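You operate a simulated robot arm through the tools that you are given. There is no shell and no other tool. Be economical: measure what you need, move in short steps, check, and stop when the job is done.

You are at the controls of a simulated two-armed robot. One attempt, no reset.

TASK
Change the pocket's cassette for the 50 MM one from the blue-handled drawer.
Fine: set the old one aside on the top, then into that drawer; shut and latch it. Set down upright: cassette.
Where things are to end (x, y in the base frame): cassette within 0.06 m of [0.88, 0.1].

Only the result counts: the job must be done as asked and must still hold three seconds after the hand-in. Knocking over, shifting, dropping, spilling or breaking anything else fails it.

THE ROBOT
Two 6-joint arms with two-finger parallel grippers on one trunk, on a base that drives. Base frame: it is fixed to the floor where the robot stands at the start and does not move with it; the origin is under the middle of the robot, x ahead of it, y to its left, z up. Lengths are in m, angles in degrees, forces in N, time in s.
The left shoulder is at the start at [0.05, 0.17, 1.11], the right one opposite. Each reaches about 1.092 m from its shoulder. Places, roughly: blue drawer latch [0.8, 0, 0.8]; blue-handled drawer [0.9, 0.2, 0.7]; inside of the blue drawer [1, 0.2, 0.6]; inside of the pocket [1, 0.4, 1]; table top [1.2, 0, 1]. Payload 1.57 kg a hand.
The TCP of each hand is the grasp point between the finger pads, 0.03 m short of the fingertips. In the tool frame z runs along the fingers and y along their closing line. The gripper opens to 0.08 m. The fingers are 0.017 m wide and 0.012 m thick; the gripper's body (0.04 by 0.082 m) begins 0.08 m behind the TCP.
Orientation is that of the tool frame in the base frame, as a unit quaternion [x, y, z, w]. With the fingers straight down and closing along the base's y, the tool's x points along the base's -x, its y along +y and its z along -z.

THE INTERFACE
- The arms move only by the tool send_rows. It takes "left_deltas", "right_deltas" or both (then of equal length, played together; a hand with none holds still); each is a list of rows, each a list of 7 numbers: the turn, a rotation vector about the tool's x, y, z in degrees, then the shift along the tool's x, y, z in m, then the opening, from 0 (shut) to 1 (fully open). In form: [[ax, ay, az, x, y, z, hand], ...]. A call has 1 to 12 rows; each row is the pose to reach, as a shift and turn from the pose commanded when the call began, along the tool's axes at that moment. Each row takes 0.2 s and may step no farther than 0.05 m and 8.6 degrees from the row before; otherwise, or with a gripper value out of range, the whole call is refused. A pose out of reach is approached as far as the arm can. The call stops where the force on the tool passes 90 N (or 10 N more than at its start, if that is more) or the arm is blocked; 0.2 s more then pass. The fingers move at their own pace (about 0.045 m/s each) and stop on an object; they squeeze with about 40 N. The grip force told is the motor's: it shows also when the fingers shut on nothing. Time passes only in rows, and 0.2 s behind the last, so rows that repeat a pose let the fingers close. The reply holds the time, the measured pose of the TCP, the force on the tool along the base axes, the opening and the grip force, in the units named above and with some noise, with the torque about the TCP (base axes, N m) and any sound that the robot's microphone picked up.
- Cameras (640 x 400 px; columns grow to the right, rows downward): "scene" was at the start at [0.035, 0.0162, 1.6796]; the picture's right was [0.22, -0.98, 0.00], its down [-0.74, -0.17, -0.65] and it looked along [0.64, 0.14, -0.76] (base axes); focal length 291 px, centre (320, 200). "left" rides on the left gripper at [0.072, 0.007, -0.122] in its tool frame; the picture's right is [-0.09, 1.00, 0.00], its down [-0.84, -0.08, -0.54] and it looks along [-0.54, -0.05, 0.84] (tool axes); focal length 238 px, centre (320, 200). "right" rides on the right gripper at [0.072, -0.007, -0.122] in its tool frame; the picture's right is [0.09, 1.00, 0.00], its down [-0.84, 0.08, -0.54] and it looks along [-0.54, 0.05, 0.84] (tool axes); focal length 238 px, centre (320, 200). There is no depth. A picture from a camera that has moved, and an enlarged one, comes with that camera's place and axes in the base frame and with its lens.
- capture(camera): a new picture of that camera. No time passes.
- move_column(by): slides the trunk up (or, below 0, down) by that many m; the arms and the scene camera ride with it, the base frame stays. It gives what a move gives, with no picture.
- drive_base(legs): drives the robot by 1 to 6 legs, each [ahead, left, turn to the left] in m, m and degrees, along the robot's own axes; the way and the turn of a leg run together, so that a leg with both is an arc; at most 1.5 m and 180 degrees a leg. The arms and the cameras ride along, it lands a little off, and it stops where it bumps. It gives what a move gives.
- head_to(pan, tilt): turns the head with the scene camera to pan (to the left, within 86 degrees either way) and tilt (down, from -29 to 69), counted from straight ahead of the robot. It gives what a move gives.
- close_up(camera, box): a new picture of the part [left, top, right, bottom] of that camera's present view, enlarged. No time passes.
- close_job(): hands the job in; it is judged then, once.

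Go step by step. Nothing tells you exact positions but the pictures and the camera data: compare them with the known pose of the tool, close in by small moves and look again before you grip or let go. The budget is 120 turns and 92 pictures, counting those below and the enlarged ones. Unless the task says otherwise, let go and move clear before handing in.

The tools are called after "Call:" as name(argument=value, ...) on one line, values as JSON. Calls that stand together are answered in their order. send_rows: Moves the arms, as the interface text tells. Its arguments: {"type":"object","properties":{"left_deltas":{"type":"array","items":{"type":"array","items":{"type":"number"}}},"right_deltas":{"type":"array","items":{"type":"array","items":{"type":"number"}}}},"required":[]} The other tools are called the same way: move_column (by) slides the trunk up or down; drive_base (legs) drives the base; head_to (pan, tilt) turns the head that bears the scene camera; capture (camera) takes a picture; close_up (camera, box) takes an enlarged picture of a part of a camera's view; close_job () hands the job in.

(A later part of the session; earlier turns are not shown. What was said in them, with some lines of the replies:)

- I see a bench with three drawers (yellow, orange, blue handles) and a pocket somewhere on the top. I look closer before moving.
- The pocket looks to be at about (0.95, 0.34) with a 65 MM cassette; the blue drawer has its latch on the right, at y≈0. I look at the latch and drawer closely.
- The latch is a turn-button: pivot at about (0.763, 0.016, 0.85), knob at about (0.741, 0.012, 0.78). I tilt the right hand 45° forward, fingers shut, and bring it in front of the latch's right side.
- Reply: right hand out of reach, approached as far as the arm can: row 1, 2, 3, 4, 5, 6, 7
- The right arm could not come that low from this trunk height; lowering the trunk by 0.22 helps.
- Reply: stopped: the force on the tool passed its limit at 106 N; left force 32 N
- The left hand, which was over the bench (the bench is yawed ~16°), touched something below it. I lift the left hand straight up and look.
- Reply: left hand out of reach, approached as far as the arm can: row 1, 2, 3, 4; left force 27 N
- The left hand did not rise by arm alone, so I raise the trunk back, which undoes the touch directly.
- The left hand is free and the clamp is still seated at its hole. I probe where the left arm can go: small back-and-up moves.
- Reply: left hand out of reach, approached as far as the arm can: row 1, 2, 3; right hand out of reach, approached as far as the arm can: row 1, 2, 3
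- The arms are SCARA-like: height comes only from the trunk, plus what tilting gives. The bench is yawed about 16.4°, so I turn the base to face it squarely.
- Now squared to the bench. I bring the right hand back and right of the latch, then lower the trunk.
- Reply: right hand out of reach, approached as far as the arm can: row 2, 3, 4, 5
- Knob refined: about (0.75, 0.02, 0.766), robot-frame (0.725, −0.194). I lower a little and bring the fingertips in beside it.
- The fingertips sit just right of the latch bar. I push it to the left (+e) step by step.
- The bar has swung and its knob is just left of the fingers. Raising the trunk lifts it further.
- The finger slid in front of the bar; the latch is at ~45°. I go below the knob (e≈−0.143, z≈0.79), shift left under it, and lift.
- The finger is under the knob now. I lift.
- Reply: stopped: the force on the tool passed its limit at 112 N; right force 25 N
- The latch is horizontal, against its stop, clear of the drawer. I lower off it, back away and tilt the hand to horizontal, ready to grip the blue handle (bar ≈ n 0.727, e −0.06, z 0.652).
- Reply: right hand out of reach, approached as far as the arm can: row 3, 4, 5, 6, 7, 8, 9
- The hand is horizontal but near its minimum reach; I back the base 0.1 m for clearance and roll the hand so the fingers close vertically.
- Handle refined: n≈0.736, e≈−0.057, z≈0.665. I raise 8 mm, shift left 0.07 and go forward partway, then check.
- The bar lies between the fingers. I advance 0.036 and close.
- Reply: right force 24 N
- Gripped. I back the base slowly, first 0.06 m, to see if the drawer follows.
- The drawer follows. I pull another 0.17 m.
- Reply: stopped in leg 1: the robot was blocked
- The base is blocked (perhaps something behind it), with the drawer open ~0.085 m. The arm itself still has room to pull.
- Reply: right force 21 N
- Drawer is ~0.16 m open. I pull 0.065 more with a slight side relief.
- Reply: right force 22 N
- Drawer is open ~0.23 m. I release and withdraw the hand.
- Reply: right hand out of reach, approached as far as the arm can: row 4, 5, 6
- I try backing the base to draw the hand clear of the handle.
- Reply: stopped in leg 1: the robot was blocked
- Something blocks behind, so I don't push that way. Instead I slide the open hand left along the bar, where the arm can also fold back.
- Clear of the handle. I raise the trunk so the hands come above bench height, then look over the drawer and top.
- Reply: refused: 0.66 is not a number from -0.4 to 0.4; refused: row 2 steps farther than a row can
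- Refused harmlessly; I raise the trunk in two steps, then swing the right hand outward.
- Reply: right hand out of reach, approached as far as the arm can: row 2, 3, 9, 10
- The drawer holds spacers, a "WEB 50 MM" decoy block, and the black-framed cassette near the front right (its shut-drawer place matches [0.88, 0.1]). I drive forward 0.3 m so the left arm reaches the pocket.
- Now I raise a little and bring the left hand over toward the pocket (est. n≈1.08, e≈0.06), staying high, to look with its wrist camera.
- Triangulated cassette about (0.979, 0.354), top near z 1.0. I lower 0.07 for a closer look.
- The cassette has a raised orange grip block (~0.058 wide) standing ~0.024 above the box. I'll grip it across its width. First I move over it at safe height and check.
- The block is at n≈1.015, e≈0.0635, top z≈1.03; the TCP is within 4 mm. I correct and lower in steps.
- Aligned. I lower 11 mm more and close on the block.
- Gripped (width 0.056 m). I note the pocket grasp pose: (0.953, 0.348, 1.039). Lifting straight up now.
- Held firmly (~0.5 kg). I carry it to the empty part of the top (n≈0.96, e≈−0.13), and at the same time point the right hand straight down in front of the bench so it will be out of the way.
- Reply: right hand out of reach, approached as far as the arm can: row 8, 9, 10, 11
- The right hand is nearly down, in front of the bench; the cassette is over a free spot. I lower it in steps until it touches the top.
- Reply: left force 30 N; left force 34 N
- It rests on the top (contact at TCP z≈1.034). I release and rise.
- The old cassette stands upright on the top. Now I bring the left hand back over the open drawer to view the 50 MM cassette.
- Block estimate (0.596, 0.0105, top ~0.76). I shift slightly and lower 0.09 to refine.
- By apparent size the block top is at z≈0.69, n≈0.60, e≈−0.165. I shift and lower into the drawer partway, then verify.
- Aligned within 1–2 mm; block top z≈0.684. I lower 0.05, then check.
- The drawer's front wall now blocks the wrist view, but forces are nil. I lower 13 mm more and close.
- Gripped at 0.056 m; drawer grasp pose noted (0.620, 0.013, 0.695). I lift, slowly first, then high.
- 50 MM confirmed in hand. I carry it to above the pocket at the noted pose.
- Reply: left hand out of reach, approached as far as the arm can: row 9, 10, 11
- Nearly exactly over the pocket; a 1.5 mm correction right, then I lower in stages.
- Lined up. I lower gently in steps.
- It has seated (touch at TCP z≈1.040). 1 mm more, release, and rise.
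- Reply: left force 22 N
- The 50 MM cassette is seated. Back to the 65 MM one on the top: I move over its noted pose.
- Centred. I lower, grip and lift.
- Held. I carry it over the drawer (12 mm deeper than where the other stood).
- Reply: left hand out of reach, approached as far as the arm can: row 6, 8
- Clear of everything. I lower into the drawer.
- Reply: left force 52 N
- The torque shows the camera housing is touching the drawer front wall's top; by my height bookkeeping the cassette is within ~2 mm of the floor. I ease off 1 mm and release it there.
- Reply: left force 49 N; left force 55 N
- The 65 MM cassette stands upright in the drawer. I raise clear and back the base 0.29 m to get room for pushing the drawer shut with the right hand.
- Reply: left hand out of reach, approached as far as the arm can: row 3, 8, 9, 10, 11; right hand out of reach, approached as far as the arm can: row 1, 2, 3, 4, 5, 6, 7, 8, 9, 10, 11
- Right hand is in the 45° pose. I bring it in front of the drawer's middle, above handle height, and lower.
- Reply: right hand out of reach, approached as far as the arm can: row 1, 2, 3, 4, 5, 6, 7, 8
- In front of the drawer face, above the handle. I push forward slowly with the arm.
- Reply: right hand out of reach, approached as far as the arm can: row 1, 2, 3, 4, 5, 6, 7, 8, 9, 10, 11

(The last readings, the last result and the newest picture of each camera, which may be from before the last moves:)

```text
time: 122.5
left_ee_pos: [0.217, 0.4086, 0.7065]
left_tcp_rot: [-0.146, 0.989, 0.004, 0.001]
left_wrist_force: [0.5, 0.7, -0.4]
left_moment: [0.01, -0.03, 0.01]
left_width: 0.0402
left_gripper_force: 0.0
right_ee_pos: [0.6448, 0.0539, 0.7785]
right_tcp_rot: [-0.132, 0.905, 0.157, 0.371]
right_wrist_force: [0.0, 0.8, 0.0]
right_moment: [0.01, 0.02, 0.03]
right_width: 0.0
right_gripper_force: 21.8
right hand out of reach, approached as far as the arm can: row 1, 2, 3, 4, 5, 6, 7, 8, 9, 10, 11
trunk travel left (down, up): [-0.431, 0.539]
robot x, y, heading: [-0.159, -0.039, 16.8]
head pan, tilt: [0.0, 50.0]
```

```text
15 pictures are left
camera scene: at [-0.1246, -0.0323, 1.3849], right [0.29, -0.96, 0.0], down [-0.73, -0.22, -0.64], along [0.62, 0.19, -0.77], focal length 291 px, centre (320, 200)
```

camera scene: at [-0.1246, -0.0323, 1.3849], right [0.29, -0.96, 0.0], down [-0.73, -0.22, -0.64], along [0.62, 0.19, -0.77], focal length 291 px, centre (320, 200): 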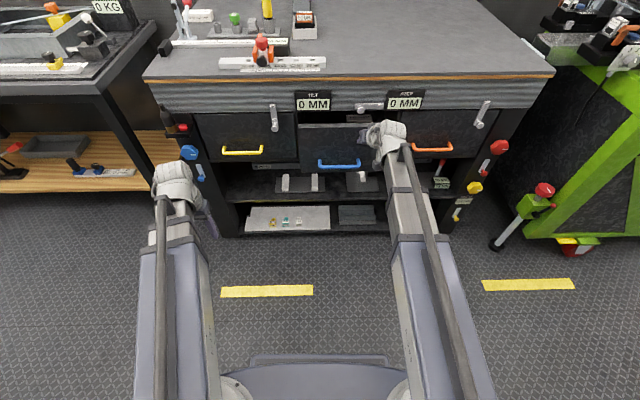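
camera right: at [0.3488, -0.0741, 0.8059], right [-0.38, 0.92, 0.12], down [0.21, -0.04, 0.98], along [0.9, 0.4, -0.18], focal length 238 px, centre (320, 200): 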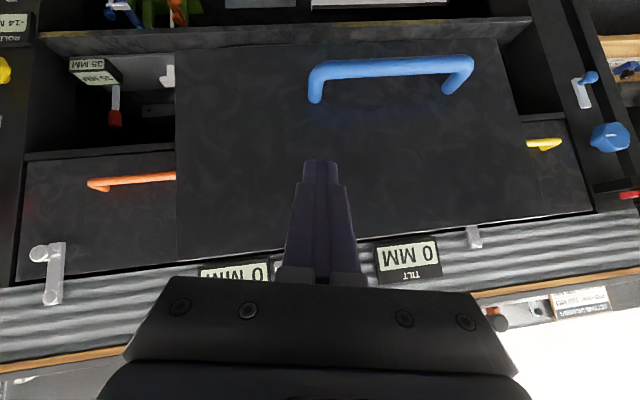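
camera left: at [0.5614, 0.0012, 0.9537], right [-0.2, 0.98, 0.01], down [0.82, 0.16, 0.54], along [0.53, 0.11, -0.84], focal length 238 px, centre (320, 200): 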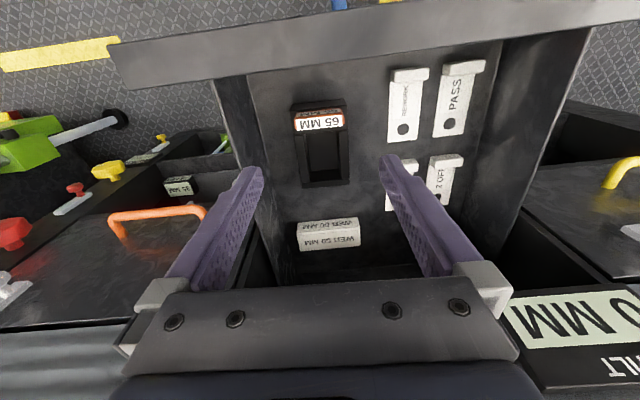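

The drawer moves in smoothly. About 0.1 m more.

Call:
send_rows(right_deltas=[[0, 0, 0, -0.011, 0, 0.011, 0], [0, 0, 0, -0.022, 0, 0.022, 0], [0, 0, 0, -0.033, 0, 0.033, 0], [0, 0, 0, -0.044, 0, 0.044, 0], [0, 0, 0, -0.055, 0, 0.055, 0], [0, 0, 0, -0.063, 0, 0.063, 0], [0, 0, 0, -0.071, 0, 0.071, 0], [0, 0, 0, -0.077, 0, 0.077, 0], [0, 0, 0, -0.082, 0, 0.082, 0]])

Call:
capture(camera="scene")

Call:
capture(camera="right")

```text
time: 124.4
left_ee_pos: [0.2147, 0.4078, 0.7077]
left_tcp_rot: [-0.146, 0.989, 0.005, 0.002]
left_wrist_force: [0.1, 0.1, 0.0]
left_moment: [0.0, 0.02, 0.0]
left_width: 0.04
left_gripper_force: 0.1
right_ee_pos: [0.7353, 0.0694, 0.7761]
right_tcp_rot: [-0.13, 0.912, 0.154, 0.359]
right_wrist_force: [-17.7, -5.8, 7.0]
right_moment: [-0.19, 0.06, -0.02]
right_width: 0.0001
right_gripper_force: 21.1
right hand out of reach, approached as far as the arm can: row 1, 2, 3, 4, 5, 6, 7, 8, 9
trunk travel left (down, up): [-0.431, 0.539]
robot x, y, heading: [-0.1606, -0.0431, 16.7]
head pan, tilt: [0.0, 50.0]
stopped in row 9 (right hand): the force on the tool passed its limit at 98 N (the readings are from after the stop); the commanded pose is now the measured one
```

```text
14 pictures are left
camera scene: at [-0.1286, -0.0335, 1.3854], right [0.29, -0.96, 0.0], down [-0.73, -0.22, -0.64], along [0.62, 0.18, -0.77], focal length 291 px, centre (320, 200)
```

scene: 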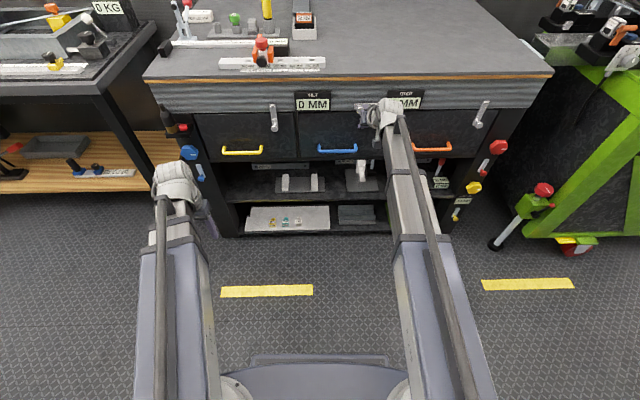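

```text
13 pictures are left
camera right: at [0.6117, 0.0075, 0.807], right [-0.41, 0.9, 0.12], down [0.23, -0.02, 0.97], along [0.88, 0.43, -0.2], focal length 238 px, centre (320, 200)
```

right: 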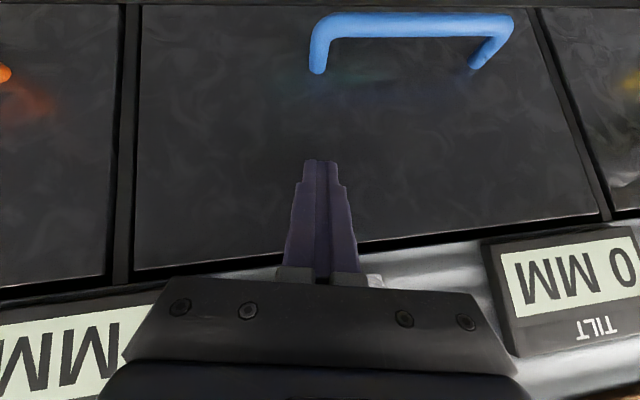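

The drawer is fully shut (firm stop). I retract, raise above the latch knob, and look.

Call:
send_rows(right_deltas=[[0, 0, 0, 0.02, 0, -0.02, 0], [0, 0, 0, 0.042, 0.005, -0.042, 0], [0, 0, 0, 0.064, 0.01, -0.064, 0]])

Call:
move_column(by=0.14)

Call:
capture(camera="right")

Call:
close_up(camera="scene", box=[280, 90, 440, 190])

```text
time: 125.2
left_ee_pos: [0.2149, 0.4077, 0.7075]
left_tcp_rot: [-0.145, 0.989, 0.004, 0.0]
left_wrist_force: [0.1, -0.1, -0.6]
left_moment: [0.0, 0.0, 0.0]
left_width: 0.0399
left_gripper_force: 0.0
right_ee_pos: [0.6497, 0.047, 0.7746]
right_tcp_rot: [-0.129, 0.911, 0.154, 0.36]
right_wrist_force: [-0.1, 0.3, -0.9]
right_moment: [-0.02, 0.02, -0.04]
right_width: 0.0
right_gripper_force: 21.6
trunk travel left (down, up): [-0.431, 0.539]
robot x, y, heading: [-0.1603, -0.0438, 16.9]
head pan, tilt: [0.0, 50.0]
```

```text
time: 126.9
left_ee_pos: [0.2156, 0.4079, 0.8457]
left_tcp_rot: [-0.146, 0.989, 0.004, 0.001]
left_wrist_force: [-0.5, 0.0, 0.6]
left_moment: [-0.02, 0.04, 0.0]
left_width: 0.04
left_gripper_force: 0.0
right_ee_pos: [0.6493, 0.0466, 0.9134]
right_tcp_rot: [-0.128, 0.911, 0.154, 0.36]
right_wrist_force: [0.0, 0.1, -0.6]
right_moment: [0.01, 0.02, 0.02]
right_width: 0.0
right_gripper_force: 21.1
trunk travel left (down, up): [-0.571, 0.399]
robot x, y, heading: [-0.1634, -0.0413, 16.5]
head pan, tilt: [0.0, 50.0]
```

```text
12 pictures are left
camera right: at [0.5262, -0.0145, 0.9454], right [-0.41, 0.9, 0.12], down [0.23, -0.03, 0.97], along [0.88, 0.43, -0.2], focal length 238 px, centre (320, 200)
```

right: 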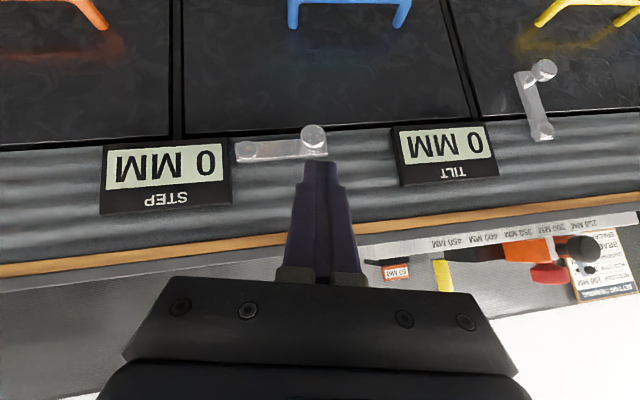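

```text
4.00 times, centred on (360, 140) of scene
camera zoom: at [-0.1263, -0.033, 1.5249], right [0.29, -0.96, 0.0], down [-0.73, -0.22, -0.64], along [0.62, 0.18, -0.77], focal length 1162 px, centre (160, 440)
```

zoom: 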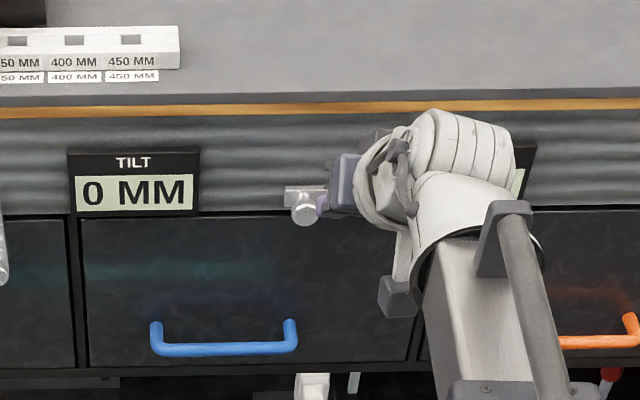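

Knob at about (0.729, 0.082, 0.832), i.e. e≈−0.13. I bring the fingertips over it, then press down.

Call:
send_rows(right_deltas=[[0, 0, 0, -0.0257, -0.0024, 0.0252, 0], [0, 0, 0, -0.0513, -0.0047, 0.0503, 0]])

Call:
capture(camera="right")

Call:
move_column(by=-0.05)

Call:
capture(camera="right")

```text
time: 127.5
left_ee_pos: [0.2159, 0.4084, 0.847]
left_tcp_rot: [-0.145, 0.989, 0.004, 0.001]
left_wrist_force: [0.3, 0.6, -0.1]
left_moment: [0.0, 0.0, 0.01]
left_width: 0.0402
left_gripper_force: 0.1
right_ee_pos: [0.7195, 0.0661, 0.9118]
right_tcp_rot: [-0.13, 0.912, 0.155, 0.358]
right_wrist_force: [-0.3, -1.5, -0.5]
right_moment: [-0.01, 0.0, -0.01]
right_width: 0.0002
right_gripper_force: 21.7
trunk travel left (down, up): [-0.571, 0.399]
robot x, y, heading: [-0.1591, -0.0433, 16.6]
head pan, tilt: [0.0, 50.0]
```

```text
10 pictures are left
camera right: at [0.5959, 0.0056, 0.9452], right [-0.41, 0.9, 0.12], down [0.23, -0.03, 0.97], along [0.88, 0.43, -0.2], focal length 238 px, centre (320, 200)
```

right: 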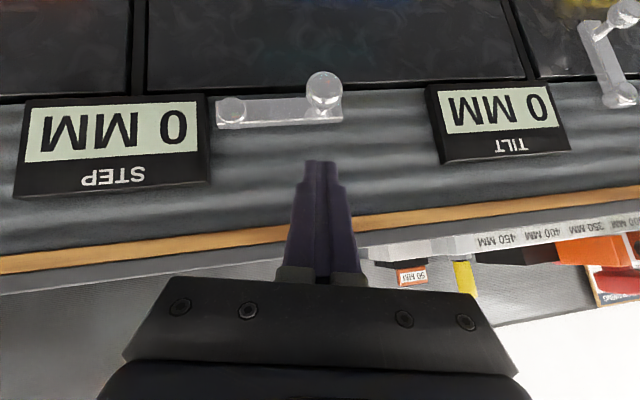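

```text
time: 128.4
left_ee_pos: [0.2156, 0.4085, 0.7971]
left_tcp_rot: [-0.146, 0.989, 0.005, 0.001]
left_wrist_force: [0.8, -0.9, -0.1]
left_moment: [0.03, 0.0, 0.0]
left_width: 0.0399
left_gripper_force: 0.1
right_ee_pos: [0.7182, 0.0676, 0.8626]
right_tcp_rot: [-0.131, 0.911, 0.155, 0.359]
right_wrist_force: [-0.1, 0.9, 0.3]
right_moment: [-0.03, 0.01, 0.02]
right_width: 0.0
right_gripper_force: 20.4
trunk travel left (down, up): [-0.521, 0.449]
robot x, y, heading: [-0.1632, -0.0439, 16.8]
head pan, tilt: [0.0, 50.0]
```

```text
9 pictures are left
camera right: at [0.5949, 0.0053, 0.8955], right [-0.41, 0.9, 0.12], down [0.23, -0.03, 0.97], along [0.88, 0.43, -0.2], focal length 238 px, centre (320, 200)
```

right: 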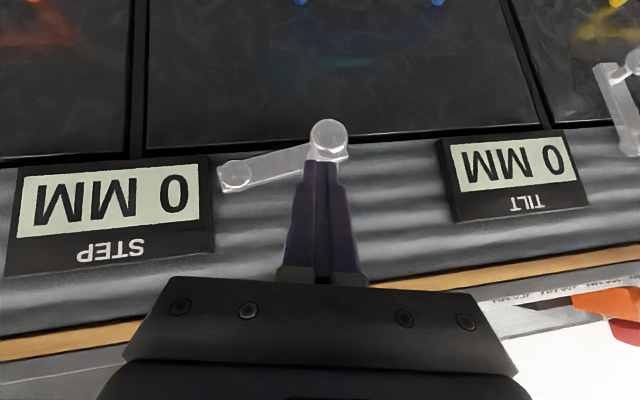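

The latch is turning down. I continue pressing 0.055 m.

Call:
move_column(by=-0.055)

Call:
capture(camera="right")

```text
time: 129.3
left_ee_pos: [0.2151, 0.4076, 0.7413]
left_tcp_rot: [-0.145, 0.989, 0.005, 0.001]
left_wrist_force: [-0.6, 0.3, -0.5]
left_moment: [0.01, 0.01, 0.01]
left_width: 0.04
left_gripper_force: 0.0
right_ee_pos: [0.7176, 0.0668, 0.8079]
right_tcp_rot: [-0.13, 0.911, 0.155, 0.358]
right_wrist_force: [-0.1, 1.0, 0.2]
right_moment: [-0.02, 0.02, 0.01]
right_width: 0.0
right_gripper_force: 21.3
trunk travel left (down, up): [-0.466, 0.504]
robot x, y, heading: [-0.1607, -0.041, 16.7]
head pan, tilt: [0.0, 50.0]
```

```text
8 pictures are left
camera right: at [0.5946, 0.0058, 0.8404], right [-0.41, 0.9, 0.12], down [0.23, -0.03, 0.97], along [0.88, 0.43, -0.2], focal length 238 px, centre (320, 200)
```

right: 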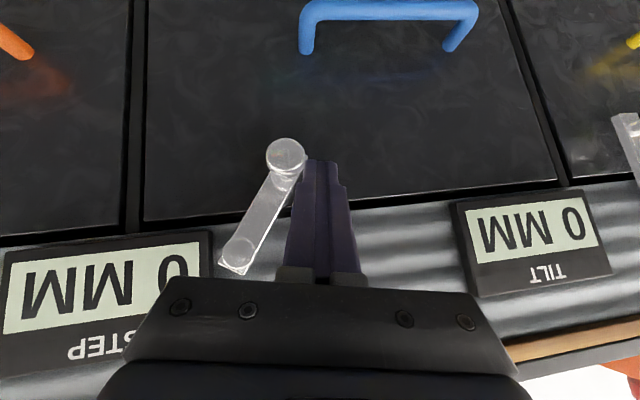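

Past 60°; the finger is on the knob's left side. I lower 0.03 and push right to bring the bar vertical.

Call:
move_column(by=-0.03)

Call:
send_rows(right_deltas=[[0, 0, 0, -0.0009, -0.01, -0.0018, 0], [0, 0, 0, -0.0017, -0.02, -0.0036, 0], [0, 0, 0, -0.0026, -0.028, -0.0052, 0], [0, 0, 0, -0.003, -0.0342, -0.0063, 0]])

Call:
capture(camera="right")

```text
time: 130.1
left_ee_pos: [0.2149, 0.408, 0.7118]
left_tcp_rot: [-0.145, 0.989, 0.005, 0.001]
left_wrist_force: [0.8, -0.4, -0.3]
left_moment: [-0.03, 0.01, -0.02]
left_width: 0.04
left_gripper_force: 0.0
right_ee_pos: [0.7186, 0.067, 0.7786]
right_tcp_rot: [-0.13, 0.911, 0.155, 0.359]
right_wrist_force: [0.3, -0.2, -0.6]
right_moment: [0.0, -0.01, 0.0]
right_width: 0.0001
right_gripper_force: 21.2
trunk travel left (down, up): [-0.436, 0.534]
robot x, y, heading: [-0.1633, -0.0442, 16.5]
head pan, tilt: [0.0, 50.0]
```

```text
time: 131.1
left_ee_pos: [0.2148, 0.4082, 0.7114]
left_tcp_rot: [-0.144, 0.989, 0.005, 0.001]
left_wrist_force: [-0.1, -0.4, -0.5]
left_moment: [0.02, -0.02, 0.02]
left_width: 0.04
left_gripper_force: 0.0
right_ee_pos: [0.7277, 0.0346, 0.7773]
right_tcp_rot: [-0.131, 0.911, 0.156, 0.358]
right_wrist_force: [-2.4, 7.1, 0.7]
right_moment: [0.05, 0.01, 0.12]
right_width: 0.0002
right_gripper_force: 21.2
trunk travel left (down, up): [-0.436, 0.534]
robot x, y, heading: [-0.1615, -0.0417, 16.9]
head pan, tilt: [0.0, 50.0]
```

```text
7 pictures are left
camera right: at [0.6047, -0.0271, 0.8105], right [-0.41, 0.9, 0.12], down [0.23, -0.03, 0.97], along [0.88, 0.43, -0.2], focal length 238 px, centre (320, 200)
```

right: 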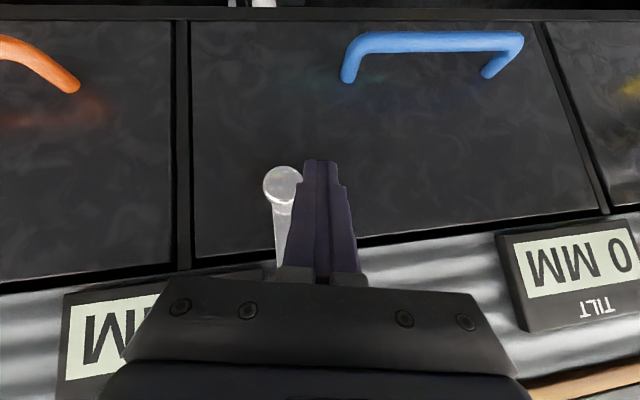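

Near vertical with some resistance. A small extra push checks the stop, then I step off to the left and retract.

Call:
send_rows(right_deltas=[[0, 0, 0, -0.0004, -0.004, -0.0007, 0], [0, 0, 0, -0.0006, -0.007, -0.0012, 0]])

Call:
send_rows(right_deltas=[[0, 0, 0, 0.001, 0.015, 0.003, 0], [0, 0, 0, 0.02, 0.02, -0.015, 0], [0, 0, 0, 0.045, 0.02, -0.04, 0], [0, 0, 0, 0.07, 0.02, -0.065, 0]])

Call:
capture(camera="right")

```text
time: 131.7
left_ee_pos: [0.2139, 0.4113, 0.7107]
left_tcp_rot: [-0.146, 0.989, 0.003, 0.002]
left_wrist_force: [0.1, -0.6, -0.3]
left_moment: [-0.01, -0.03, 0.02]
left_width: 0.0401
left_gripper_force: 0.2
right_ee_pos: [0.7277, 0.0342, 0.778]
right_tcp_rot: [-0.132, 0.911, 0.156, 0.357]
right_wrist_force: [-14.6, 34.3, -3.8]
right_moment: [0.21, 0.13, 0.51]
right_width: 0.0
right_gripper_force: 20.9
trunk travel left (down, up): [-0.436, 0.534]
robot x, y, heading: [-0.1626, -0.0437, 17.1]
head pan, tilt: [0.0, 50.0]
```

```text
time: 132.7
left_ee_pos: [0.2155, 0.4078, 0.7107]
left_tcp_rot: [-0.145, 0.989, 0.005, 0.001]
left_wrist_force: [0.3, -0.5, 0.6]
left_moment: [0.03, 0.0, -0.03]
left_width: 0.0399
left_gripper_force: 0.0
right_ee_pos: [0.6332, 0.0108, 0.7783]
right_tcp_rot: [-0.129, 0.911, 0.154, 0.359]
right_wrist_force: [-0.7, -0.4, 0.0]
right_moment: [0.02, 0.04, -0.01]
right_width: 0.0
right_gripper_force: 21.6
trunk travel left (down, up): [-0.436, 0.534]
robot x, y, heading: [-0.1605, -0.0433, 16.7]
head pan, tilt: [0.0, 50.0]
```

```text
6 pictures are left
camera right: at [0.5099, -0.0506, 0.8105], right [-0.41, 0.9, 0.12], down [0.23, -0.03, 0.97], along [0.88, 0.43, -0.2], focal length 238 px, centre (320, 200)
```

right: 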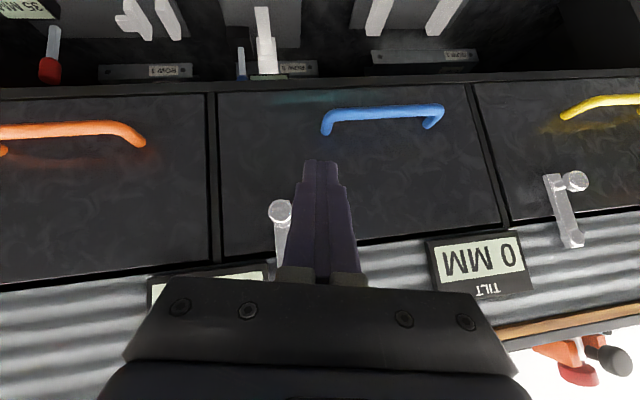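

The latch is against its vertical stop. I raise the trunk and take a final look at everything.

Call:
move_column(by=0.25)

Call:
capture(camera="scene")

Call:
close_up(camera="scene", box=[200, 60, 360, 220])

```text
time: 135.3
left_ee_pos: [0.2158, 0.4083, 0.9611]
left_tcp_rot: [-0.146, 0.989, 0.005, 0.001]
left_wrist_force: [0.3, 0.7, 0.3]
left_moment: [0.03, -0.01, 0.0]
left_width: 0.0402
left_gripper_force: 0.0
right_ee_pos: [0.633, 0.0113, 1.0289]
right_tcp_rot: [-0.129, 0.911, 0.155, 0.359]
right_wrist_force: [0.6, 0.0, 0.7]
right_moment: [0.01, -0.01, -0.02]
right_width: 0.0
right_gripper_force: 21.8
trunk travel left (down, up): [-0.686, 0.284]
robot x, y, heading: [-0.1613, -0.0429, 16.8]
head pan, tilt: [0.0, 50.0]
```

```text
5 pictures are left
camera scene: at [-0.1263, -0.033, 1.6399], right [0.29, -0.96, 0.0], down [-0.73, -0.22, -0.64], along [0.62, 0.18, -0.77], focal length 291 px, centre (320, 200)
```

scene: 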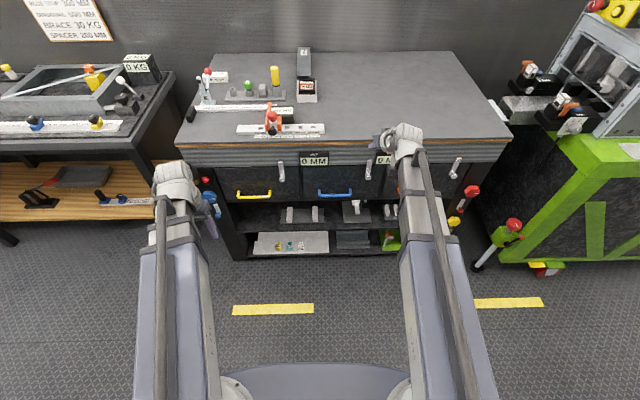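

```text
2.50 times, centred on (280, 140) of scene
camera zoom: at [-0.1263, -0.033, 1.6399], right [0.29, -0.96, 0.0], down [-0.73, -0.22, -0.64], along [0.62, 0.18, -0.77], focal length 726 px, centre (420, 350)
```

zoom: 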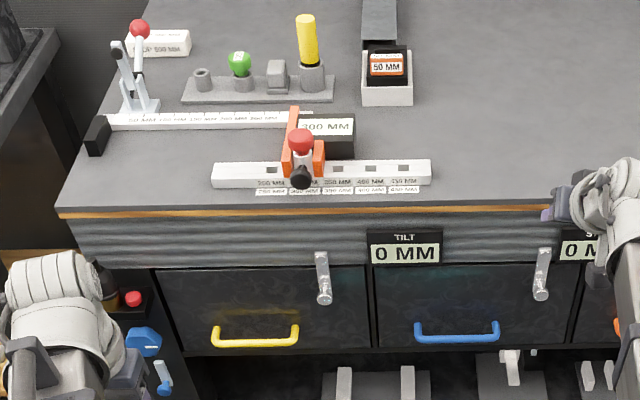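

The 50 MM cassette sits in the pocket, the drawer is shut with its latch down, and both hands are clear. Handing in.

Call:
close_job()

```text
The job is handed in.
```

The 50 MM cassette is in the pocket. The 65 MM one is upright in the blue-handled drawer, which is shut and latched. By my estimate it ends about 2 cm from [0.88, 0.1]; I couldn't see it once the drawer was closed.

Early on, before I'd spotted that the bench stands at an angle, the left hand touched something on the bench top by the orange clamp and stopped at about 106 N. The clamp still looks seated at its mark.

Backing up, the base also bumped something behind it that I never saw.
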